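You operate a simulated robot arm through the tools that you are given. There is no shell and no other tool.

Carry out the task below with a simulated robot arm. There is one attempt and no reset: what you move stays moved.

## Task
At the cabinet panel, pump up the truck's air without stalling the generator.
Fine: bench breaker off, air breaker and air switch on, wait till the AIR lamp goes out, air switch off, bench breaker on again. Where these are worked on the way, their far stop is far enough and under half their travel is too little: air switch.

It is judged by the outcome, as a careful person would: the job done as asked, and still so three seconds after it is handed in. It fails if anything else is knocked over, pushed out of place, dropped, spilled or broken.

## Robot
A 6-joint arm with a four-finger gripper, fixed in place. Base frame: the origin is on the floor under the middle of its stand, x ahead of it, y to its left, z up. Lengths are in cm, angles in rad, forces in N, time in s.
It reaches about 104.1 cm from its shoulder. Its first joint turns from -2.897 to 2.897 rad. Payload 3.67 kg.
Tool frame: the origin (TCP) lies between the finger pads and is the grasp point; the fingertips stand 2.8 cm ahead of it; z points along the fingers, y is the line along which they close. The gripper opens to 11.2 cm; its body begins 7.3 cm behind the TCP.
Orientation is that of the tool frame in the base frame, as a unit quaternion [w, x, y, z]. With the fingers straight down and closing along the base's y, the tool's x points along the base's -x, its y along +y and its z along -z.

## Interface
- The arm moves only by the tool apply_moves. Its argument "moves" is a list of rows, each a list of 7 numbers: the opening in per cent of the stroke, from 0 (shut) to 100 (fully open), then the shift along the base's x, y, z in units of 20 mm (1.0 is 20 mm), then the turn, a rotation vector about the base's x, y, z in units of 6 degrees (1.0 is 6 degrees). In form: [[fingers, dx, dy, dz, wx, wy, wz], ...]. A call has 1 to 20 rows; each row shifts and turns the commanded pose from where the row before left it. A call with a number of a shift or a turn outside -1 to 1 is refused whole. Each row takes 0.2 s and may step no farther than 5 cm and 0.15 rad from the row before; otherwise, or with a gripper value out of range, the whole call is refused. Where a pose cannot be reached the arm comes as near as it can. A force on the tool above 60 N (or 10 N above the force at the start of the call, whichever is more), or a blocked arm, ends the call early, and 0.2 s more pass. Each finger travels about 10.25 cm/s and halts on what it meets, pressing with about 28 N; the grip force reading is that of the motor and also rises with nothing between the fingers. The clock runs only during rows and for 0.2 s after the last one: add rows that do not move to give the fingers time. It gives the time, the measured TCP pose, the force on the tool (base axes), the opening and the grip force at its end, in the units of the frame above (readings bear some noise), with the torque about the TCP (base axes, N m) and any sound that the robot's microphone picked up.
- Cameras (640 x 400 px; columns grow to the right, rows downward): "scene" is fixed at [4.87, -50.11, 122.99]; the picture's right is [-0.25, -0.97, 0.00], its down [-0.82, 0.21, -0.54] and it looks along [0.52, -0.13, -0.84] (base axes); focal length 342 px, centre (320, 200). "wrist" rides on the gripper at [6, -1.8, -10.4] in the tool frame; the picture's right is [0.29, 0.96, 0.00], its down [-0.80, 0.24, -0.55] and it looks along [-0.53, 0.16, 0.83] (tool axes); focal length 234 px, centre (320, 200). There is no depth. A picture from a camera that has moved, and an enlarged one, comes with that camera's place and axes in the base frame and with its lens.
- camera(camera): a new picture of that camera. No time passes.
- close_up(camera, box): a new picture of the part [left, top, right, bottom] of that camera's present view, enlarged. No time passes.
- job_done(): hands the job in; it is judged then, once.

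Nothing tells you positions but the pictures and the camera data. Unless the task says otherwise, let go and move clear before handing in.

The tools are called after "Request:" as a command line: name --pt "numbers of a row" for each row, then --argument value for the rest, lists and objects as JSON in quotes. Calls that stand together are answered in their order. apply_moves: Moves the arm, as the interface text tells. Its arguments: {"type":"object","properties":{"moves":{"type":"array","items":{"type":"array","items":{"type":"number"}}}},"required":["moves"]} The other tools are called the same way: camera (camera) takes a picture; close_up (camera, box) takes an enlarged picture of a part of a camera's view; job_done () hands the job in.

At the start:

```text
time_s: 0.0
tool_pos: [37.33, -48.87, 88.31]
tcp_rot: [0.0, 0.0, 1.0, 0.0]
force: [-0.5, -0.8, -0.2]
ft_torque: [0.03, 0.02, -0.01]
width: 11.23
grip_force: 0.0
```

scene: 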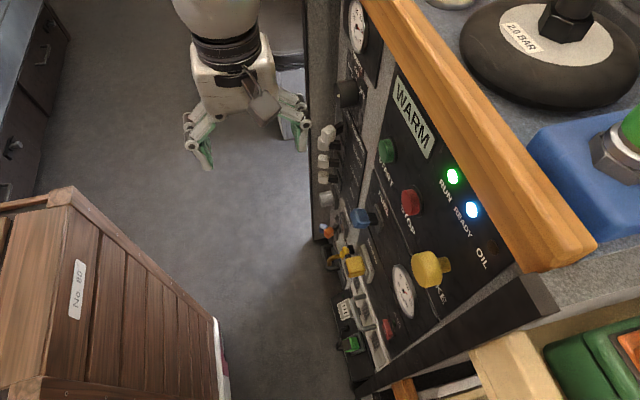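
wrist: 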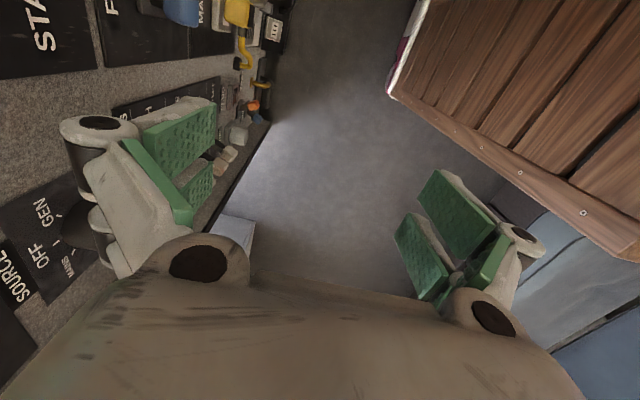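

I see a cabinet panel on the right (its face roughly vertical, facing +y / left) with a generator panel, breakers and switches. I'll look closer at the panel before moving.

Request:
close_up --camera "scene" --box '[300, 0, 460, 100]'

Request:
close_up --camera "scene" --box '[300, 90, 460, 190]'

Request:
close_up --camera "scene" --box '[300, 180, 460, 280]'

Request:
close_up --camera "scene" --box '[300, 280, 460, 380]'

Request:
close_up --camera "wrist" --box '[0, 0, 320, 200]'

```text
4.00 times, centred on (380, 50) of scene
camera zoom: at [4.87, -50.11, 122.99], right [-0.25, -0.97, 0.0], down [-0.82, 0.21, -0.54], along [0.52, -0.13, -0.84], focal length 1368 px, centre (80, 800)
```

zoom: 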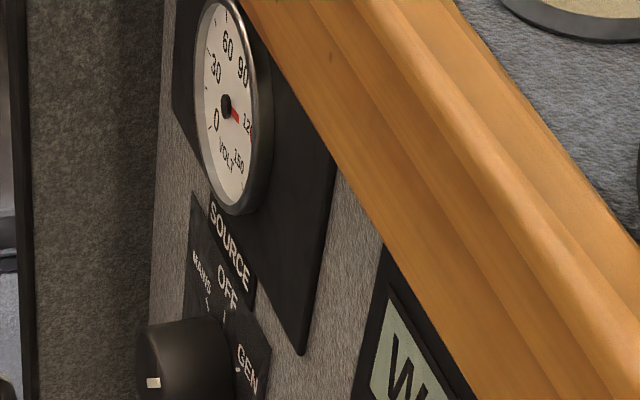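

```text
4.00 times, centred on (380, 140) of scene
camera zoom: at [4.87, -50.11, 122.99], right [-0.25, -0.97, 0.0], down [-0.82, 0.21, -0.54], along [0.52, -0.13, -0.84], focal length 1368 px, centre (80, 440)
```

zoom: 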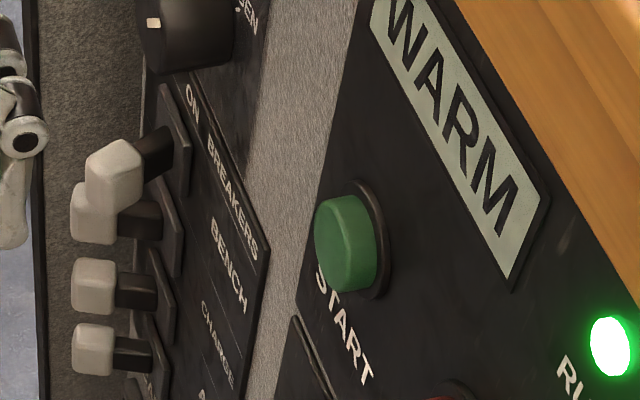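

```text
4.00 times, centred on (380, 230) of scene
camera zoom: at [4.87, -50.11, 122.99], right [-0.25, -0.97, 0.0], down [-0.82, 0.21, -0.54], along [0.52, -0.13, -0.84], focal length 1368 px, centre (80, 80)
```

zoom: 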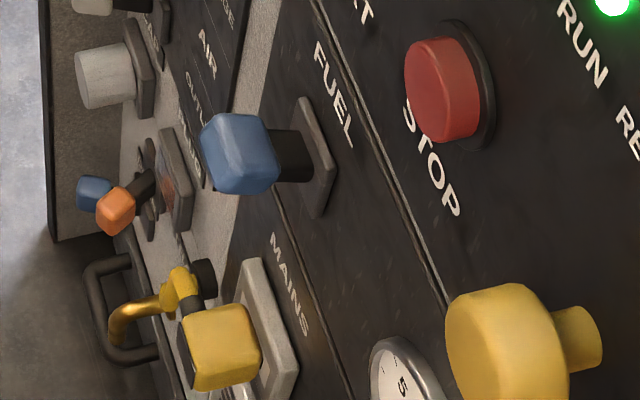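

```text
4.00 times, centred on (380, 330) of scene
camera zoom: at [4.87, -50.11, 122.99], right [-0.25, -0.97, 0.0], down [-0.82, 0.21, -0.54], along [0.52, -0.13, -0.84], focal length 1368 px, centre (80, -320)
```

zoom: 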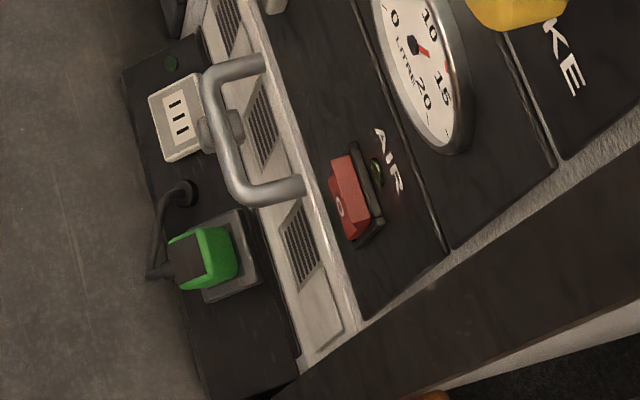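

```text
2.00 times, centred on (160, 100) of wrist
camera zoom: at [31.33, -50.89, 98.54], right [-0.29, 0.96, 0.0], down [0.8, 0.24, 0.55], along [0.53, 0.16, -0.83], focal length 468 px, centre (640, 400)
```

zoom: 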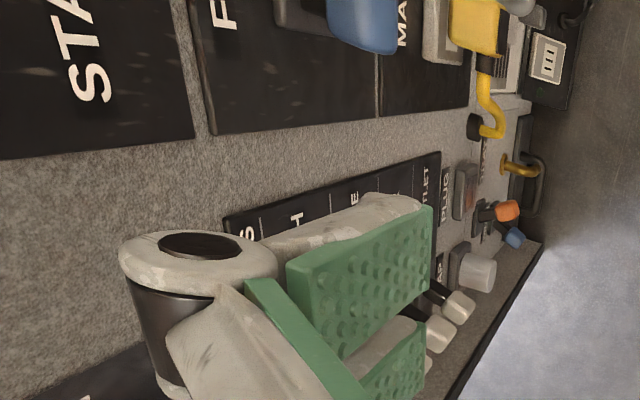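

The panel faces +y at about y ≈ -68, with the breaker column near x≈49, z≈60–75, and the AIR switch nearer at lower x. I'll back off in +y while turning the fingers to point at the panel (-y), then look at it from the front.

Request:
apply_moves --pt "100 0 1 0 -1 0 0" --pt "100 0 1 0 -1 0 0" --pt "100 0 1 0 -1 0 0" --pt "100 0 1 0 -1 0 0" --pt "100 0 1 0 -1 0 0" --pt "50 0 0.5 0 -1 0 0" --pt "0 0 0 0 -1 0 0" --pt "0 0 0 0 -1 0 0"

```text
time_s: 1.8
tool_pos: [42.87, -55.12, 97.14]
tcp_rot: [0.001, 0.0, 0.914, -0.406]
force: [0.0, 0.6, 0.4]
ft_torque: [-0.01, -0.05, -0.03]
width: 0.0
grip_force: 27.9
out of reach, approached as far as the arm can: row 2, 3, 4, 5, 6, 7, 8
```

The arm couldn't follow that fully (it ended at y≈-55 with the fingers tilted toward the panel). Let me look at both views before continuing.

Request:
camera --camera "scene"

Request:
camera --camera "wrist"

```text
taken
```

scene: 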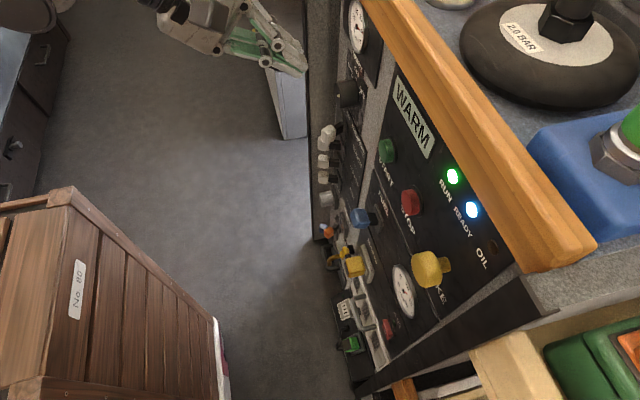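

```text
taken
camera wrist: at [36.78, -48.74, 105.37], right [-0.29, 0.64, -0.71], down [0.8, 0.57, 0.19], along [0.53, -0.51, -0.67], focal length 234 px, centre (320, 200)
```

wrist: 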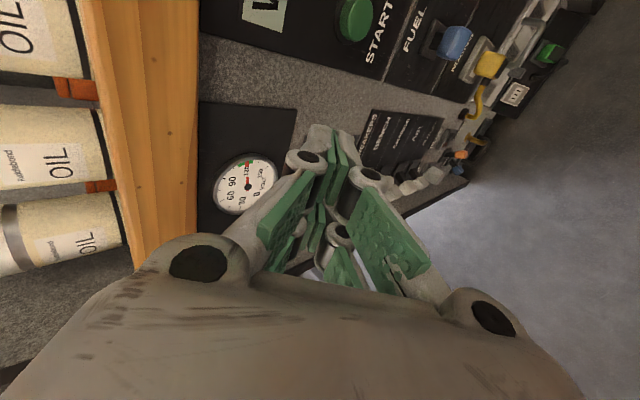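

Request:
close_up --camera "wrist" --box '[340, 80, 500, 200]'

Request:
close_up --camera "wrist" --box '[400, 0, 600, 125]'

Request:
close_up --camera "scene" --box '[310, 60, 390, 220]'

Request:
close_up --camera "scene" --box '[360, 280, 440, 360]'

```text
3.33 times, centred on (420, 140) of wrist
camera zoom: at [36.78, -48.74, 105.37], right [-0.29, 0.64, -0.71], down [0.8, 0.57, 0.19], along [0.53, -0.51, -0.67], focal length 781 px, centre (-13, 400)
```

zoom: 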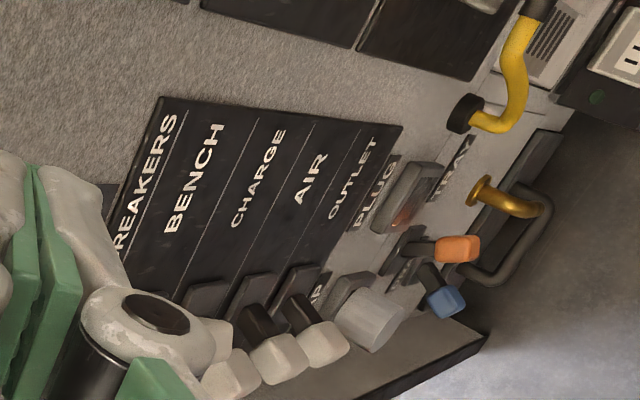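

```text
3.20 times, centred on (500, 62) of wrist
camera zoom: at [36.78, -48.74, 105.37], right [-0.29, 0.64, -0.71], down [0.8, 0.57, 0.19], along [0.53, -0.51, -0.67], focal length 749 px, centre (-256, 640)
```

zoom: 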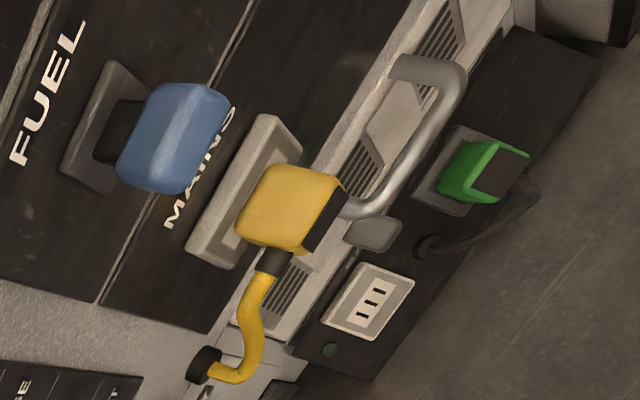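

```text
2.50 times, centred on (350, 140) of scene
camera zoom: at [4.87, -50.11, 122.99], right [-0.25, -0.97, 0.0], down [-0.82, 0.21, -0.54], along [0.52, -0.13, -0.84], focal length 855 px, centre (245, 350)
```

zoom: 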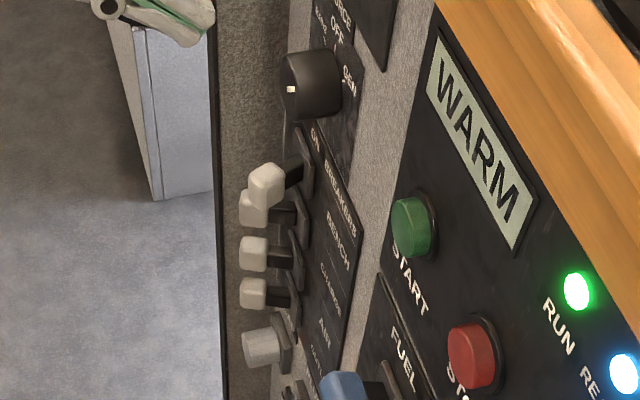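

```text
5.00 times, centred on (400, 320) of scene
camera zoom: at [4.87, -50.11, 122.99], right [-0.25, -0.97, 0.0], down [-0.82, 0.21, -0.54], along [0.52, -0.13, -0.84], focal length 1710 px, centre (-80, -400)
```

zoom: 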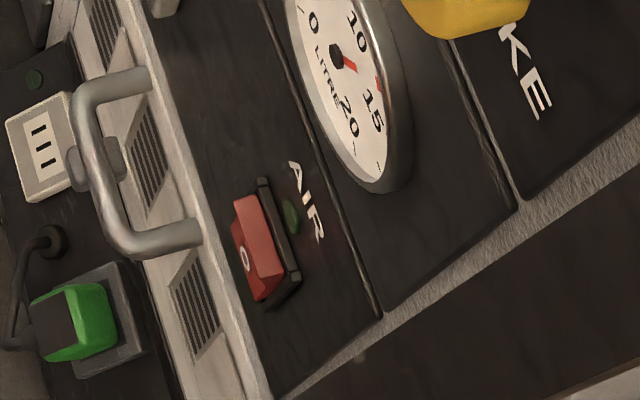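

Request:
close_up --camera "wrist" --box '[385, 150, 465, 200]'

Request:
close_up --camera "scene" --box '[310, 100, 374, 140]'

Request:
close_up --camera "scene" --box '[310, 130, 374, 170]'

Request:
close_up --camera "scene" --box '[370, 305, 418, 335]'

```text
8.00 times, centred on (425, 175) of wrist
camera zoom: at [36.78, -48.74, 105.37], right [-0.29, 0.64, -0.71], down [0.8, 0.57, 0.19], along [0.53, -0.51, -0.67], focal length 1873 px, centre (-520, 400)
```

zoom: 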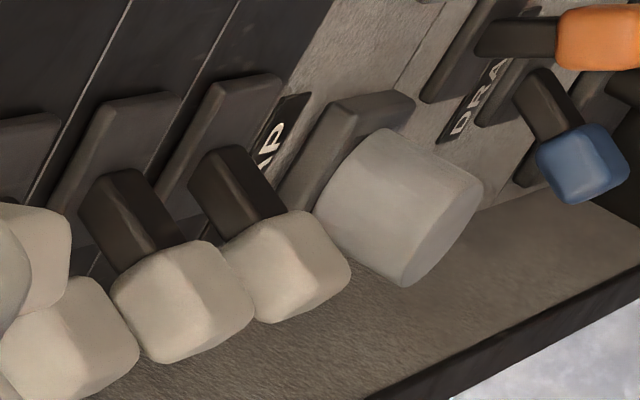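

```text
10.00 times, centred on (342, 120) of scene
camera zoom: at [4.87, -50.11, 122.99], right [-0.25, -0.97, 0.0], down [-0.82, 0.21, -0.54], along [0.52, -0.13, -0.84], focal length 3420 px, centre (100, 1000)
```

zoom: 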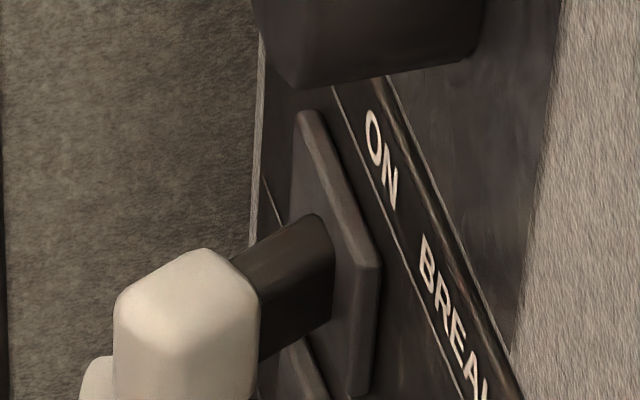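

```text
10.00 times, centred on (342, 150) of scene
camera zoom: at [4.87, -50.11, 122.99], right [-0.25, -0.97, 0.0], down [-0.82, 0.21, -0.54], along [0.52, -0.13, -0.84], focal length 3420 px, centre (100, 700)
```

zoom: 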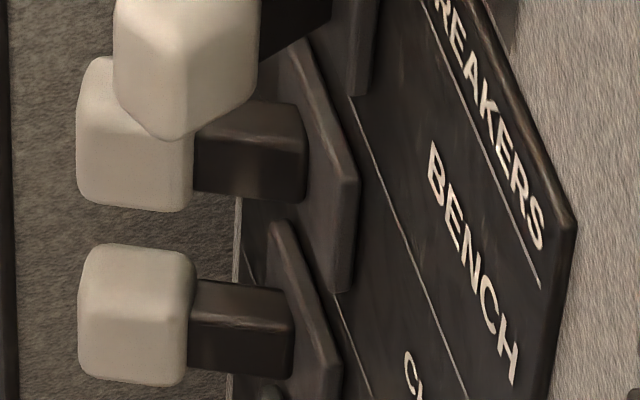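

```text
13.33 times, centred on (394, 320) of scene
camera zoom: at [4.87, -50.11, 122.99], right [-0.25, -0.97, 0.0], down [-0.82, 0.21, -0.54], along [0.52, -0.13, -0.84], focal length 4560 px, centre (-667, -1400)
```

zoom: 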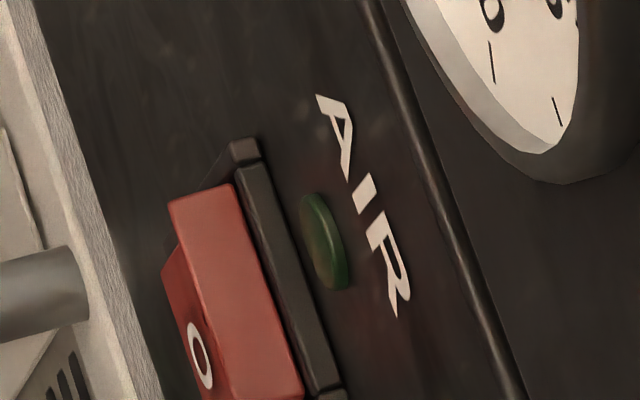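

Request:
close_up --camera "scene" --box '[366, 312, 406, 352]'

Request:
close_up --camera "scene" --box '[310, 280, 630, 400]'

```text
10.00 times, centred on (386, 332) of scene
camera zoom: at [4.87, -50.11, 122.99], right [-0.25, -0.97, 0.0], down [-0.82, 0.21, -0.54], along [0.52, -0.13, -0.84], focal length 3420 px, centre (-340, -1120)
```

zoom: 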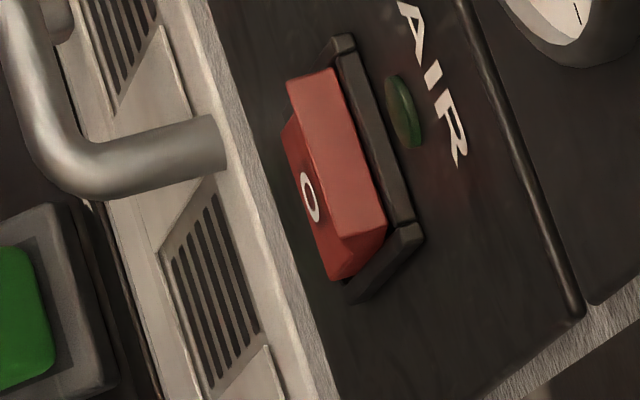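

```text
2.00 times, centred on (470, 340) of scene
camera zoom: at [4.87, -50.11, 122.99], right [-0.25, -0.97, 0.0], down [-0.82, 0.21, -0.54], along [0.52, -0.13, -0.84], focal length 684 px, centre (20, -80)
```

zoom: 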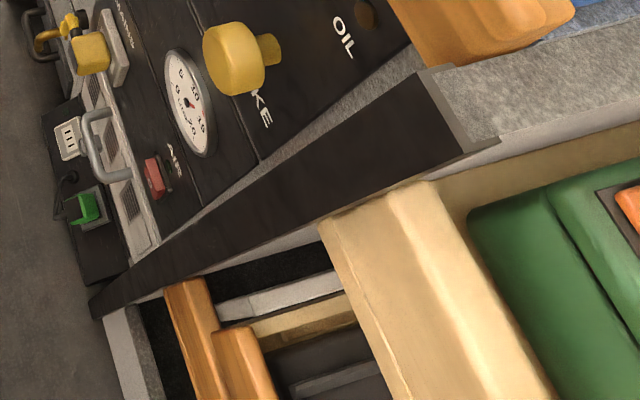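

The breakers appear to be sideways toggles (plates wider along x; BENCH lever leans to -x = on, the other three lean to +x = off), at x≈53, y≈-64, z≈71/65/58/52. The AIR rocker is near x≈16, z≈50 with its O (lower) half pressed in. Next I'll probe how the arm accepts commands from here.

Request:
apply_moves --pt "0 0 0 0 0 0 0"

```text
time_s: 2.2
tool_pos: [42.87, -55.17, 97.14]
tcp_rot: [0.0, -0.001, 0.913, -0.407]
force: [-1.2, 0.2, -0.4]
ft_torque: [0.01, 0.0, -0.04]
width: 0.01
grip_force: 27.6
```

Request:
apply_moves --pt "0 1 0.5 -1 0 0 0" --pt "0 1 0.5 -1 0 0 0" --pt "0 1 0.5 -1 -1 0 0" --pt "0 1 0.5 -1 -1 0 0" --pt "0 1 0.5 -1 -1 0 0"

```text
time_s: 3.4
tool_pos: [53.66, -51.46, 87.0]
tcp_rot: [0.0, -0.001, 0.838, -0.546]
force: [0.0, 0.6, 0.2]
ft_torque: [0.04, -0.03, 0.04]
width: 0.0
grip_force: 28.2
out of reach, approached as far as the arm can: row 1, 3
```

Request:
apply_moves --pt "0 0 0 -1 -1 0 0" --pt "0 0 0 -1 -1 0 0" --pt "0 0 0 -1 -1 0 0" --pt "0 0 0 -1 -1 0 0" --pt "0 0 0 -1 0 0 0"

```text
time_s: 4.6
tool_pos: [53.68, -51.54, 77.1]
tcp_rot: [0.0, 0.0, -0.707, 0.708]
force: [-0.2, -0.1, -0.1]
ft_torque: [0.02, 0.0, 0.01]
width: 0.0
grip_force: 27.9
```

The arm now points squarely at the panel from (53.7, -51.5, 77). Let me look at the breakers from here.

Request:
camera --camera "wrist"

Request:
camera --camera "scene"

```text
taken
camera wrist: at [47.64, -41.22, 78.81], right [-0.29, 0.0, -0.96], down [0.8, 0.55, -0.24], along [0.53, -0.83, -0.16], focal length 234 px, centre (320, 200)
```

wrist: 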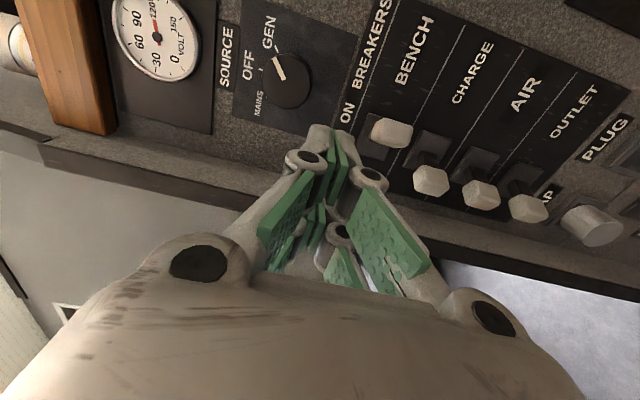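

```text
taken
```

scene: 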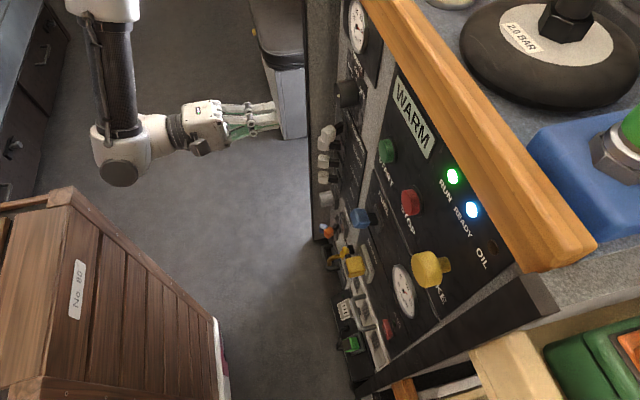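

Request:
close_up --camera "scene" --box '[160, 70, 352, 190]'

Request:
close_up --camera "wrist" --box '[240, 80, 560, 280]'

```text
3.33 times, centred on (256, 130) of scene
camera zoom: at [4.87, -50.11, 122.99], right [-0.25, -0.97, 0.0], down [-0.82, 0.21, -0.54], along [0.52, -0.13, -0.84], focal length 1140 px, centre (533, 433)
```

zoom: 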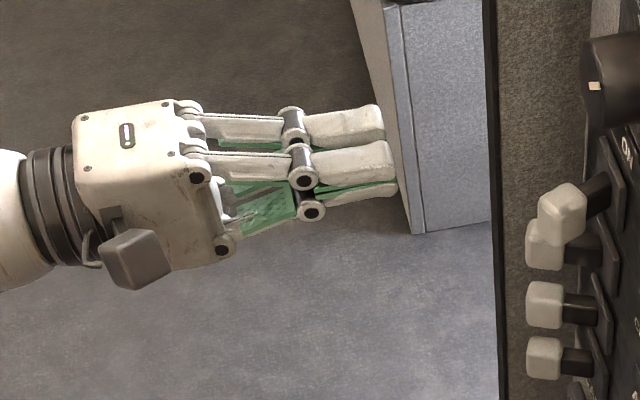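

```text
2.00 times, centred on (400, 180) of wrist
camera zoom: at [47.64, -41.22, 78.81], right [-0.29, 0.0, -0.96], down [0.8, 0.55, -0.24], along [0.53, -0.83, -0.16], focal length 468 px, centre (160, 240)
```

zoom: 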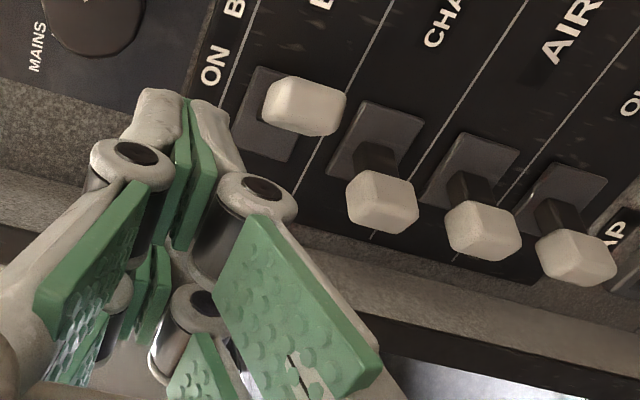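

The levers clearly tilt sideways: BENCH sits to -x under "ON", the others to +x, and there is a frame lip along the +x edge that limits room on that side. I'll zoom to measure the lip and cap sizes.

Request:
close_up --camera "wrist" --box '[360, 100, 520, 200]'

Request:
close_up --camera "wrist" --box '[440, 160, 640, 285]'

Request:
close_up --camera "scene" --box '[296, 100, 376, 150]'

Request:
close_up --camera "scene" --box '[296, 145, 376, 195]'

```text
4.00 times, centred on (440, 150) of wrist
camera zoom: at [47.64, -41.22, 78.81], right [-0.29, 0.0, -0.96], down [0.8, 0.55, -0.24], along [0.53, -0.83, -0.16], focal length 937 px, centre (-160, 400)
```

zoom: 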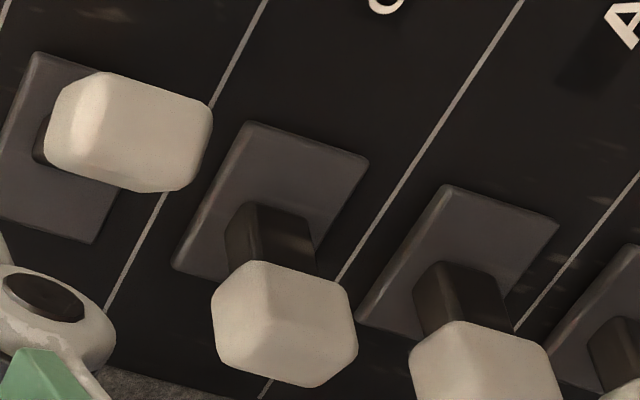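

```text
3.20 times, centred on (540, 222) of wrist
camera zoom: at [47.64, -41.22, 78.81], right [-0.29, 0.0, -0.96], down [0.8, 0.55, -0.24], along [0.53, -0.83, -0.16], focal length 749 px, centre (-384, 128)
```

zoom: 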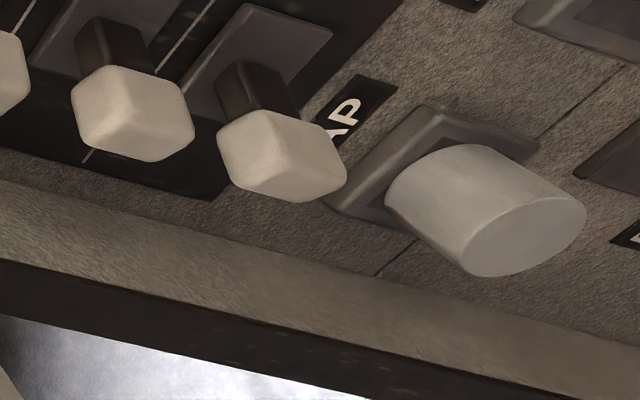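

```text
8.00 times, centred on (336, 125) of scene
camera zoom: at [4.87, -50.11, 122.99], right [-0.25, -0.97, 0.0], down [-0.82, 0.21, -0.54], along [0.52, -0.13, -0.84], focal length 2736 px, centre (192, 800)
```

zoom: 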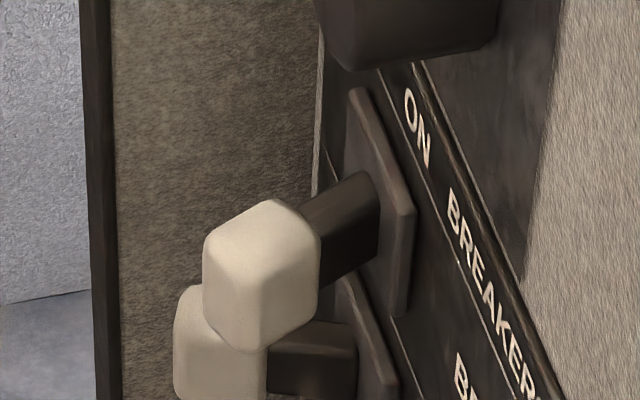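

```text
8.00 times, centred on (336, 170) of scene
camera zoom: at [4.87, -50.11, 122.99], right [-0.25, -0.97, 0.0], down [-0.82, 0.21, -0.54], along [0.52, -0.13, -0.84], focal length 2736 px, centre (192, 440)
```

zoom: 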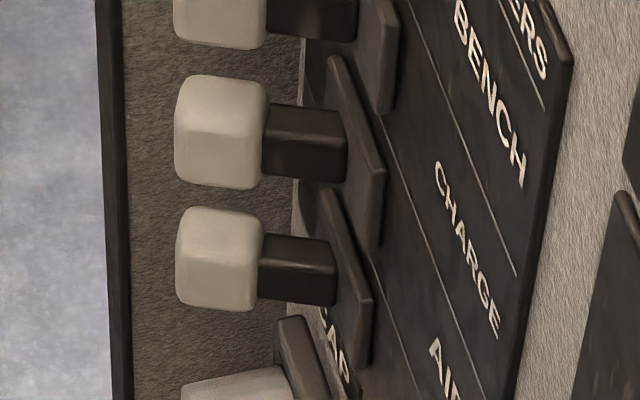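

Cap centres I take as BENCH (52.3, -63.7, 70.5, on), AIR (55.9, -63.7, 57.5, off); a lip stands at x≈61.5 out to y≈-61.5. First I move to the -x side of the BENCH lever, still well off the panel.

Request:
apply_moves --pt "0 -0.775 0 -0.825 0 0 0" --pt "0 -0.775 0 -0.825 0 0 0" --pt "0 -0.775 0 -0.825 0 0 0" --pt "0 -0.775 0 -0.825 0 0 0"

```text
time_s: 5.6
tool_pos: [47.97, -51.79, 70.48]
tcp_rot: [-0.001, 0.001, 0.709, -0.705]
force: [-0.3, 0.3, -0.1]
ft_torque: [0.01, -0.02, -0.02]
width: 0.0
grip_force: 27.5
out of reach, approached as far as the arm can: row 4
```

Request:
apply_moves --pt "0 0 -1 0 0 0 0" --pt "0 -0.3 -1 0 0 0 0" --pt "0 0 -1 0 0 0 0"

Request:
camera --camera "wrist"

Request:
close_up --camera "scene" --box '[250, 80, 410, 180]'

```text
time_s: 6.4
tool_pos: [47.36, -57.75, 70.54]
tcp_rot: [0.001, -0.001, 0.707, -0.707]
force: [-0.1, 0.0, 0.0]
ft_torque: [-0.02, 0.01, -0.01]
width: 0.0
grip_force: 27.8
```

```text
taken
camera wrist: at [41.29, -47.46, 72.23], right [-0.29, 0.0, -0.96], down [0.8, 0.56, -0.24], along [0.53, -0.83, -0.16], focal length 234 px, centre (320, 200)
```

wrist: 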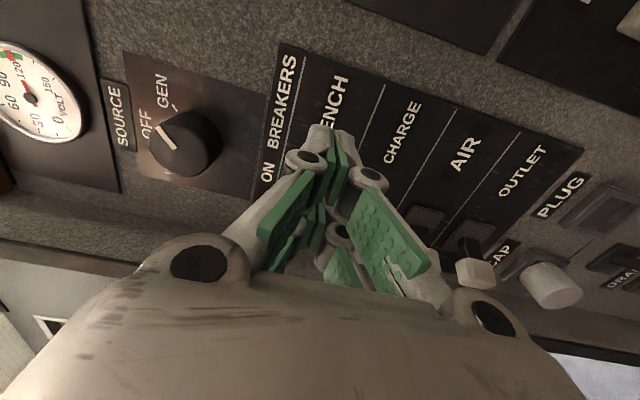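

```text
4.00 times, centred on (330, 130) of scene
camera zoom: at [4.87, -50.11, 122.99], right [-0.25, -0.97, 0.0], down [-0.82, 0.21, -0.54], along [0.52, -0.13, -0.84], focal length 1368 px, centre (280, 480)
```

zoom: 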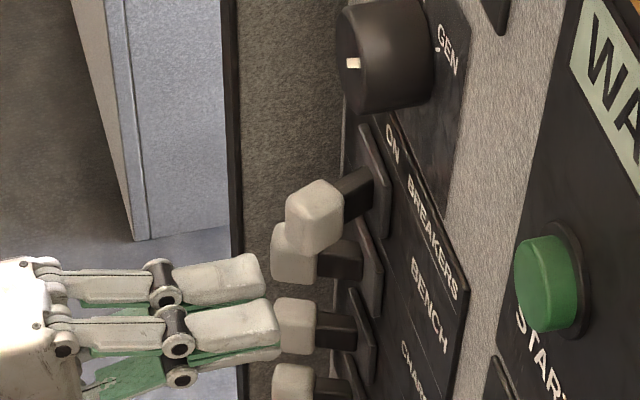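

Request:
apply_moves --pt "0 -0.3 -0.8 0 0 0 0" --pt "0 0 -0.9 0 0 0 0" --pt "0 0 -0.8 0 0 0 0"

Request:
close_up --camera "scene" --box '[250, 80, 410, 180]'

Request:
camera --camera "wrist"

```text
time_s: 7.2
tool_pos: [46.86, -62.65, 70.52]
tcp_rot: [-0.001, 0.001, -0.707, 0.707]
force: [-0.4, 0.1, 0.5]
ft_torque: [-0.02, 0.0, -0.03]
width: 0.03
grip_force: 27.9
```

```text
4.00 times, centred on (330, 130) of scene
camera zoom: at [4.87, -50.11, 122.99], right [-0.25, -0.97, 0.0], down [-0.82, 0.21, -0.54], along [0.52, -0.13, -0.84], focal length 1368 px, centre (280, 480)
```

zoom: 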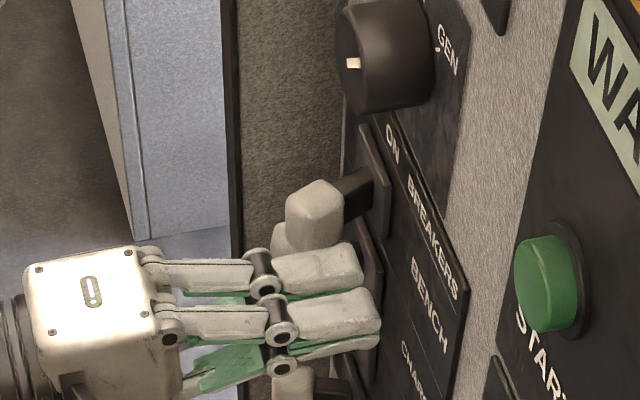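

```text
taken
camera wrist: at [40.76, -52.32, 72.23], right [-0.29, 0.0, -0.96], down [0.8, 0.56, -0.24], along [0.53, -0.83, -0.16], focal length 234 px, centre (320, 200)
```

wrist: 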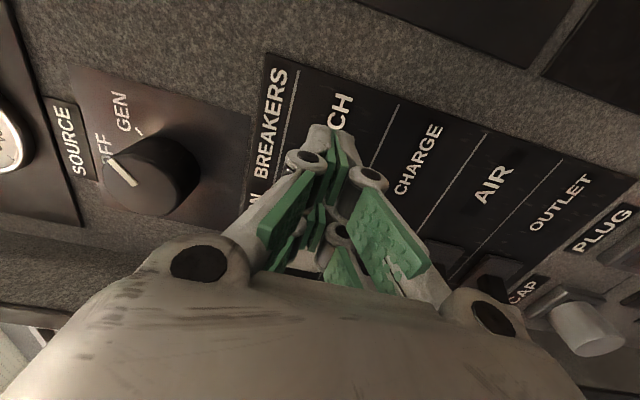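

Request:
apply_moves --pt "0 0.4 0 0 0 0 0" --pt "0 0.4 0 0 0 0 0" --pt "0 0.4 0 0 0 0 0" --pt "0 0.4 0 0 0 0 0"

Request:
close_up --camera "scene" --box '[250, 80, 410, 180]'

```text
time_s: 8.2
tool_pos: [49.85, -62.69, 70.44]
tcp_rot: [0.0, 0.0, 0.707, -0.707]
force: [-0.6, 1.0, -0.2]
ft_torque: [0.02, -0.01, 0.02]
width: 0.62
grip_force: 35.5
```

```text
4.00 times, centred on (330, 130) of scene
camera zoom: at [4.87, -50.11, 122.99], right [-0.25, -0.97, 0.0], down [-0.82, 0.21, -0.54], along [0.52, -0.13, -0.84], focal length 1368 px, centre (280, 480)
```

zoom: 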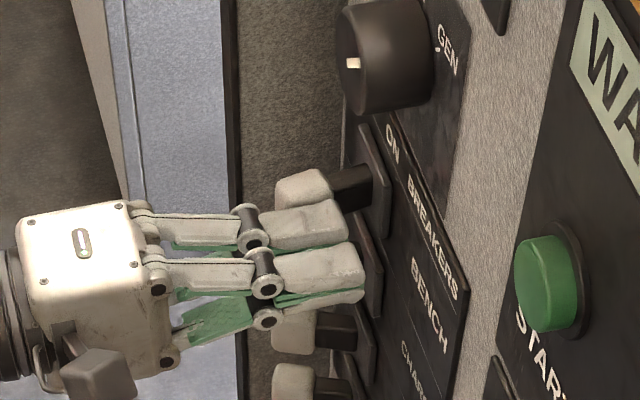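

Request:
apply_moves --pt "0 0.4 0 0 0 0 0" --pt "0 0.4 0 0 0 0 0" --pt "0 0.2 0 0 0 0 0"

Request:
close_up --camera "scene" --box '[250, 80, 410, 180]'

```text
time_s: 9.0
tool_pos: [51.76, -62.73, 70.31]
tcp_rot: [-0.001, 0.001, -0.707, 0.707]
force: [0.1, -0.3, 1.6]
ft_torque: [0.0, 0.02, 0.0]
width: 0.02
grip_force: 35.5
```

```text
4.00 times, centred on (330, 130) of scene
camera zoom: at [4.87, -50.11, 122.99], right [-0.25, -0.97, 0.0], down [-0.82, 0.21, -0.54], along [0.52, -0.13, -0.84], focal length 1368 px, centre (280, 480)
```

zoom: 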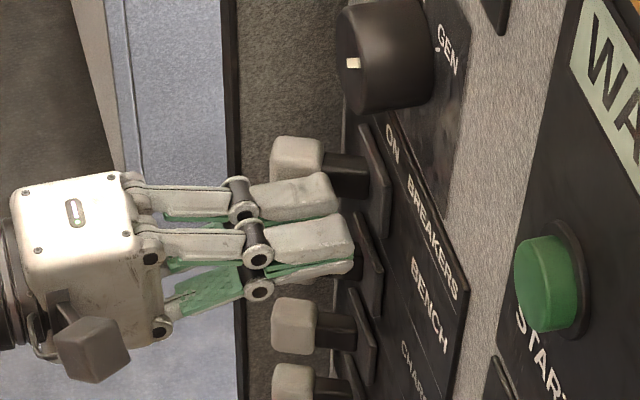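

BENCH looks to have snapped over to OFF. I back off in -x, then out in +y, and check with both cameras.

Request:
apply_moves --pt "0 -0.7 0 0 0 0 0" --pt "0 0 0.9 0 0 0 0" --pt "0 0 0.9 0 0 0 0" --pt "0 0 0.9 0 0 0 0" --pt "0 0.6 0.7 0 0 0 0"

Request:
camera --camera "wrist"

Request:
camera --camera "scene"

Request:
close_up --camera "scene" --box '[250, 80, 410, 180]'

```text
time_s: 10.2
tool_pos: [51.72, -55.98, 70.44]
tcp_rot: [0.0, 0.0, -0.707, 0.707]
force: [-0.8, 0.5, -0.6]
ft_torque: [0.01, -0.01, 0.0]
width: 0.0
grip_force: 35.0
```

```text
taken
camera wrist: at [45.71, -45.71, 72.26], right [-0.29, 0.0, -0.96], down [0.8, 0.55, -0.24], along [0.53, -0.83, -0.16], focal length 234 px, centre (320, 200)
```

wrist: 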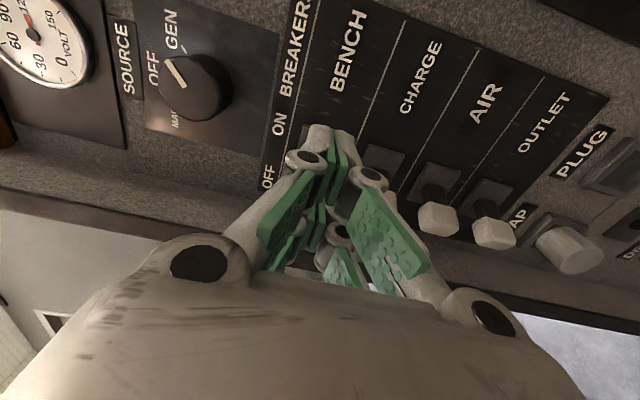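

```text
taken
```

scene: 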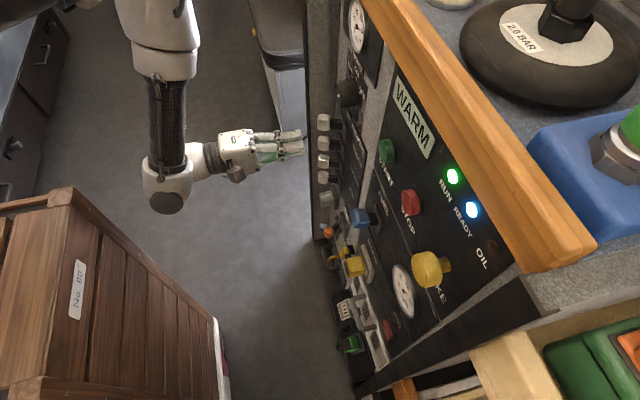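

```text
4.00 times, centred on (330, 130) of scene
camera zoom: at [4.87, -50.11, 122.99], right [-0.25, -0.97, 0.0], down [-0.82, 0.21, -0.54], along [0.52, -0.13, -0.84], focal length 1368 px, centre (280, 480)
```

zoom: 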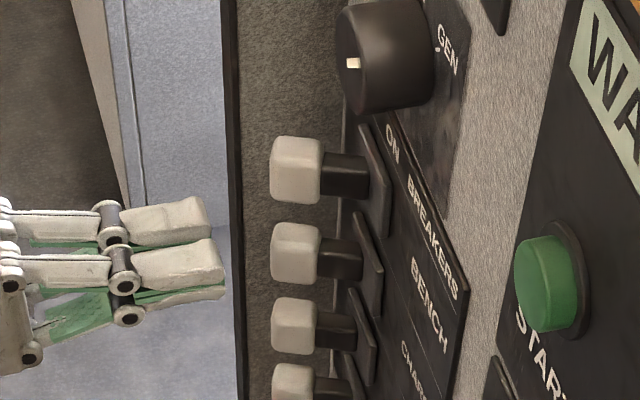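

BENCH is now off (its cap lines up with the others, "OFF" label on the +x side). Next I move in front of the AIR breaker at (55.9, -53, 57.5) with the fingers opening about 5 cm to straddle its cap vertically.

Request:
apply_moves --pt "0 0.3 0.2 -0.92 0 0 0" --pt "0 0.3 0.2 -0.92 0 0 0" --pt "0 0.3 0.2 -0.92 0 0 0" --pt "45 0.3 0.2 -0.92 0 0 0" --pt "45 0.3 0.2 -0.92 0 0 0" --pt "45 0.3 0.2 -0.92 0 0 0" --pt "45 0.3 0.2 -0.92 0 0 0"

Request:
camera --camera "wrist"

Request:
close_up --camera "scene" --box '[250, 100, 410, 200]'

```text
time_s: 11.8
tool_pos: [55.94, -53.1, 57.26]
tcp_rot: [0.001, 0.001, -0.707, 0.707]
force: [0.3, 0.1, 0.0]
ft_torque: [0.04, 0.0, 0.01]
width: 5.06
grip_force: 0.0
```

```text
taken
camera wrist: at [49.93, -42.8, 59.08], right [-0.29, 0.0, -0.96], down [0.8, 0.55, -0.24], along [0.53, -0.83, -0.16], focal length 234 px, centre (320, 200)
```

wrist: 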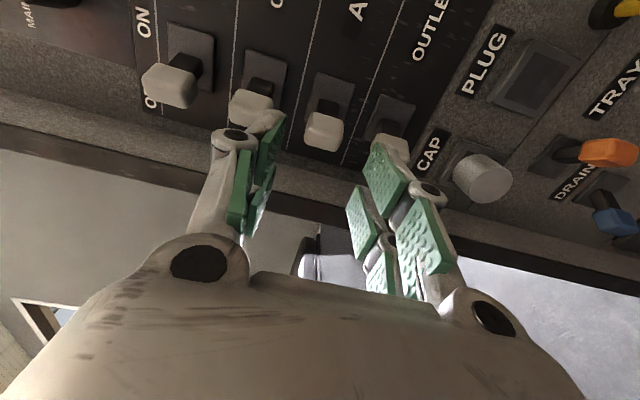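

```text
4.00 times, centred on (330, 150) of scene
camera zoom: at [4.87, -50.11, 122.99], right [-0.25, -0.97, 0.0], down [-0.82, 0.21, -0.54], along [0.52, -0.13, -0.84], focal length 1368 px, centre (280, 400)
```

zoom: 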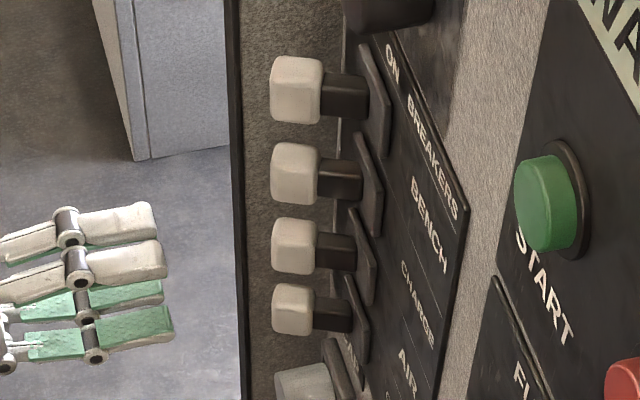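

Request:
apply_moves --pt "45 0 -0.9 0 0 0 0" --pt "45 0 -0.9 0 0 0 0" --pt "45 0 -0.9 0 0 0 0"

Request:
camera --camera "wrist"

Request:
close_up --camera "scene" --box '[250, 100, 410, 200]'

```text
time_s: 12.6
tool_pos: [55.94, -58.4, 57.51]
tcp_rot: [0.001, -0.001, 0.707, -0.707]
force: [0.2, -0.9, 0.3]
ft_torque: [0.01, -0.03, 0.05]
width: 5.04
grip_force: 0.0
```

```text
taken
camera wrist: at [49.89, -48.24, 59.22], right [-0.29, 0.0, -0.96], down [0.8, 0.56, -0.24], along [0.53, -0.83, -0.16], focal length 234 px, centre (320, 200)
```

wrist: 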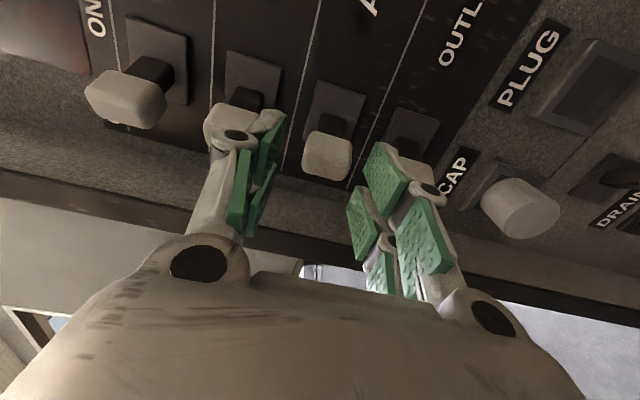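

```text
4.00 times, centred on (330, 150) of scene
camera zoom: at [4.87, -50.11, 122.99], right [-0.25, -0.97, 0.0], down [-0.82, 0.21, -0.54], along [0.52, -0.13, -0.84], focal length 1368 px, centre (280, 400)
```

zoom: 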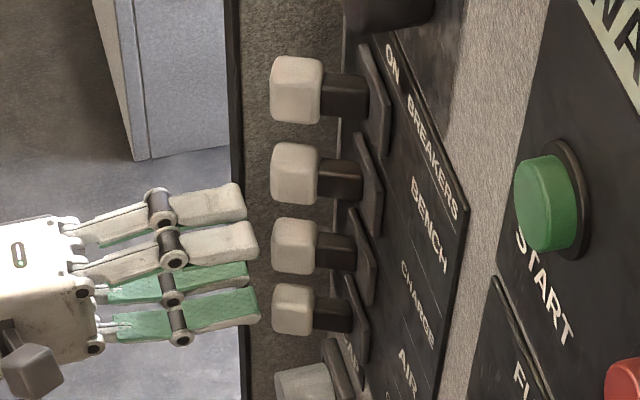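

Request:
apply_moves --pt "45 0 -0.8 0 0 0 0" --pt "45 0 -0.8 0 0 0 0" --pt "45 0 -0.6 0 0 0 0"

Request:
camera --camera "wrist"

Request:
close_up --camera "scene" --box '[250, 100, 410, 200]'

```text
time_s: 13.4
tool_pos: [55.95, -63.01, 57.47]
tcp_rot: [-0.001, 0.002, -0.707, 0.708]
force: [-0.4, -0.1, -0.3]
ft_torque: [0.01, 0.0, 0.01]
width: 5.01
grip_force: 0.0
```

```text
taken
camera wrist: at [49.89, -52.69, 59.26], right [-0.29, 0.0, -0.96], down [0.8, 0.55, -0.24], along [0.53, -0.83, -0.16], focal length 234 px, centre (320, 200)
```

wrist: 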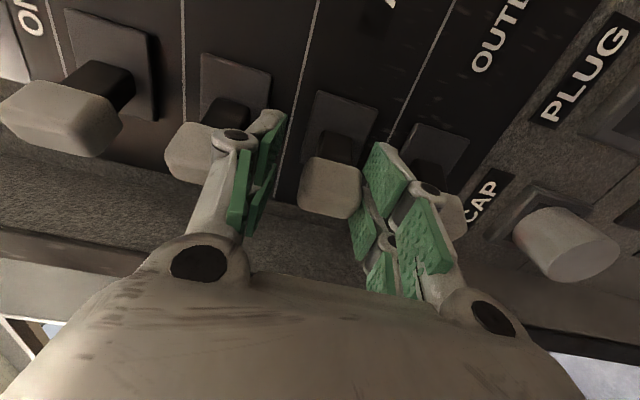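

```text
4.00 times, centred on (330, 150) of scene
camera zoom: at [4.87, -50.11, 122.99], right [-0.25, -0.97, 0.0], down [-0.82, 0.21, -0.54], along [0.52, -0.13, -0.84], focal length 1368 px, centre (280, 400)
```

zoom: 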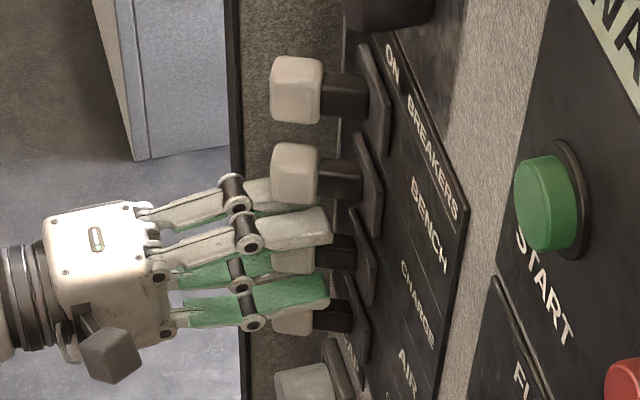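

Request:
apply_moves --pt "45 0 0 -0.3 0 0 0" --pt "30 0 0 0 0 0 0" --pt "10 0 0 0 0 0 0" --pt "10 0 0 0 0 0 0"

Request:
camera --camera "wrist"

Request:
close_up --camera "scene" --box '[250, 100, 410, 200]'

```text
time_s: 14.4
tool_pos: [55.88, -63.04, 56.84]
tcp_rot: [-0.001, -0.001, 0.707, -0.707]
force: [1.5, -4.5, -10.9]
ft_torque: [0.29, -0.05, 0.12]
width: 3.36
grip_force: 45.2
```

```text
taken
camera wrist: at [49.86, -52.71, 58.59], right [-0.29, 0.0, -0.96], down [0.8, 0.55, -0.24], along [0.53, -0.83, -0.16], focal length 234 px, centre (320, 200)
```

wrist: 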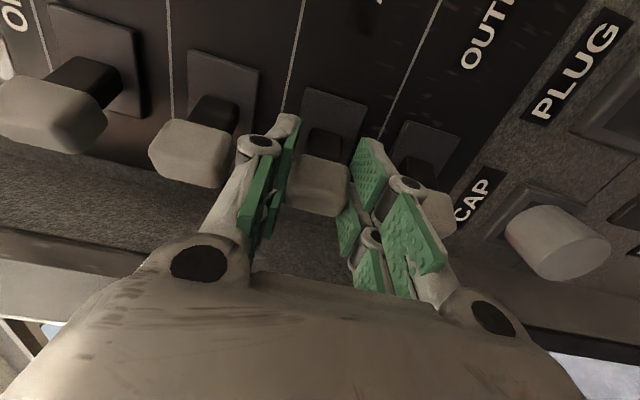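

```text
4.00 times, centred on (330, 150) of scene
camera zoom: at [4.87, -50.11, 122.99], right [-0.25, -0.97, 0.0], down [-0.82, 0.21, -0.54], along [0.52, -0.13, -0.84], focal length 1368 px, centre (280, 400)
```

zoom: 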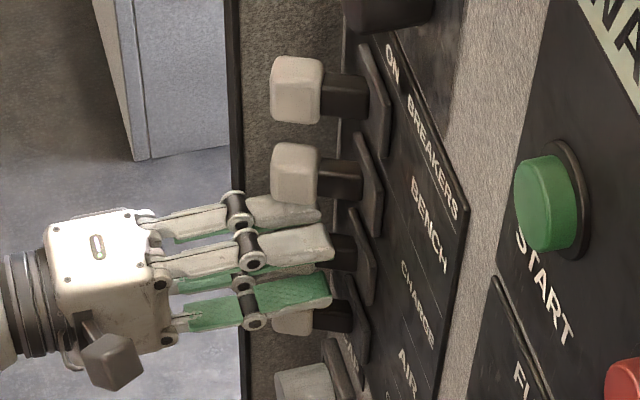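

The lower pads reached the cap first, so the hand is about half a centimetre too high. I lower slightly and let the grip settle.

Request:
apply_moves --pt "10 0 0 -0.25 0 0 0" --pt "10 0 0 0 0 0 0" --pt "10 0 0 0 0 0 0"

Request:
camera --camera "wrist"

```text
time_s: 15.2
tool_pos: [55.91, -63.04, 56.84]
tcp_rot: [-0.001, 0.0, -0.704, 0.71]
force: [-12.4, 15.3, 45.7]
ft_torque: [-1.11, -0.24, -0.86]
width: 3.36
grip_force: 44.5
```

```text
taken
camera wrist: at [49.87, -52.71, 58.43], right [-0.29, -0.01, -0.96], down [0.8, 0.55, -0.24], along [0.53, -0.83, -0.15], focal length 234 px, centre (320, 200)
```

wrist: 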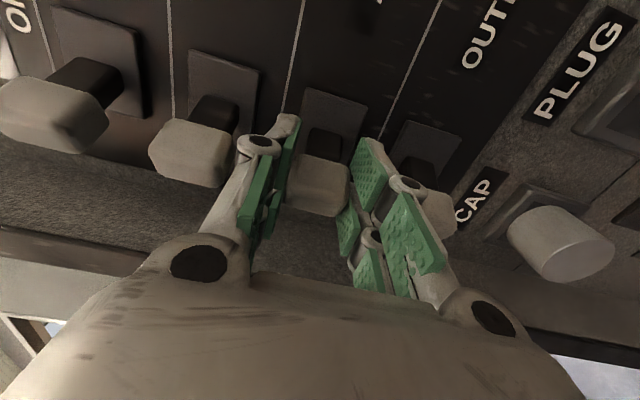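

The cap is actually gripped snugly (3.4 cm across), so I undo that downward bias.

Request:
apply_moves --pt "10 0 0 0.22 0 0 0" --pt "10 0 0 0 0 0 0"

```text
time_s: 15.8
tool_pos: [55.88, -62.98, 56.8]
tcp_rot: [0.0, 0.0, 0.708, -0.706]
force: [-2.9, -13.7, 9.3]
ft_torque: [-0.12, -0.32, 0.05]
width: 3.35
grip_force: 45.2
```

Request:
apply_moves --pt "10 -0.3 0.08 0 0 0 0" --pt "10 -0.3 0.08 0 0 0 0" --pt "10 -0.3 0.05 0 0 0 0"

Request:
camera --camera "wrist"

Request:
close_up --camera "scene" --box '[250, 100, 410, 200]'

```text
time_s: 16.6
tool_pos: [54.29, -62.37, 56.69]
tcp_rot: [0.001, -0.002, 0.707, -0.707]
force: [23.9, -5.3, 2.8]
ft_torque: [-0.04, 0.09, 1.33]
width: 3.35
grip_force: 45.3
```

```text
taken
camera wrist: at [48.26, -52.09, 58.58], right [-0.29, 0.0, -0.96], down [0.79, 0.56, -0.24], along [0.53, -0.83, -0.16], focal length 234 px, centre (320, 200)
```

wrist: 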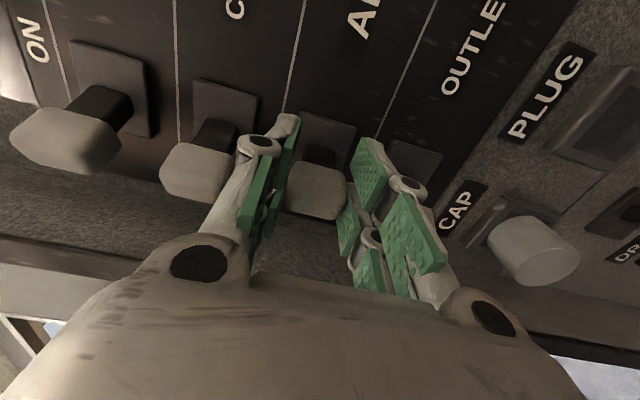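

```text
4.00 times, centred on (330, 150) of scene
camera zoom: at [4.87, -50.11, 122.99], right [-0.25, -0.97, 0.0], down [-0.82, 0.21, -0.54], along [0.52, -0.13, -0.84], focal length 1368 px, centre (280, 400)
```

zoom: 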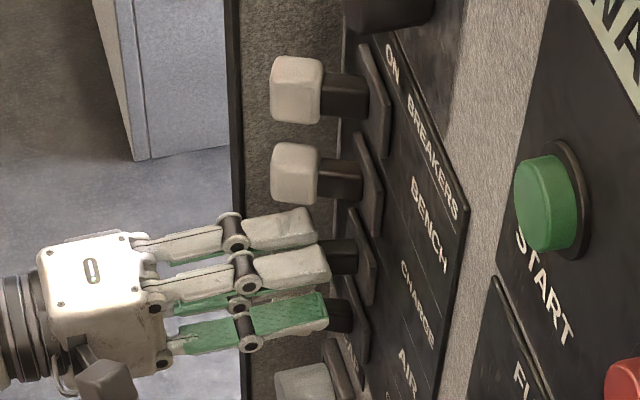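

Request:
apply_moves --pt "10 -0.3 0 0 0 0 0" --pt "10 -0.3 -0.03 0 0 0 0" --pt "10 -0.3 -0.05 0 0 0 0"

Request:
camera --camera "wrist"

Request:
close_up --camera "scene" --box '[250, 100, 410, 200]'

```text
time_s: 17.4
tool_pos: [52.37, -62.52, 56.74]
tcp_rot: [0.0, -0.002, 0.708, -0.706]
force: [24.9, 9.9, -3.3]
ft_torque: [0.19, 0.13, 1.59]
width: 3.38
grip_force: 44.9
```

```text
taken
camera wrist: at [46.29, -52.31, 58.6], right [-0.29, 0.0, -0.96], down [0.8, 0.56, -0.24], along [0.53, -0.83, -0.16], focal length 234 px, centre (320, 200)
```

wrist: 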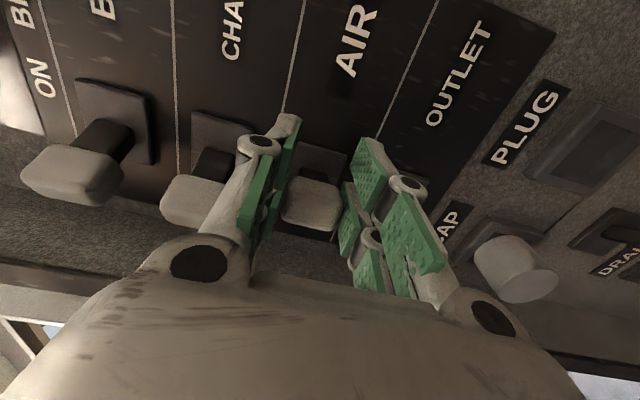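

```text
4.00 times, centred on (330, 150) of scene
camera zoom: at [4.87, -50.11, 122.99], right [-0.25, -0.97, 0.0], down [-0.82, 0.21, -0.54], along [0.52, -0.13, -0.84], focal length 1368 px, centre (280, 400)
```

zoom: 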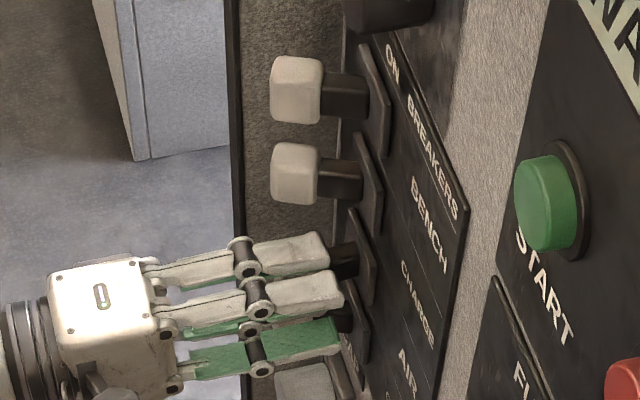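

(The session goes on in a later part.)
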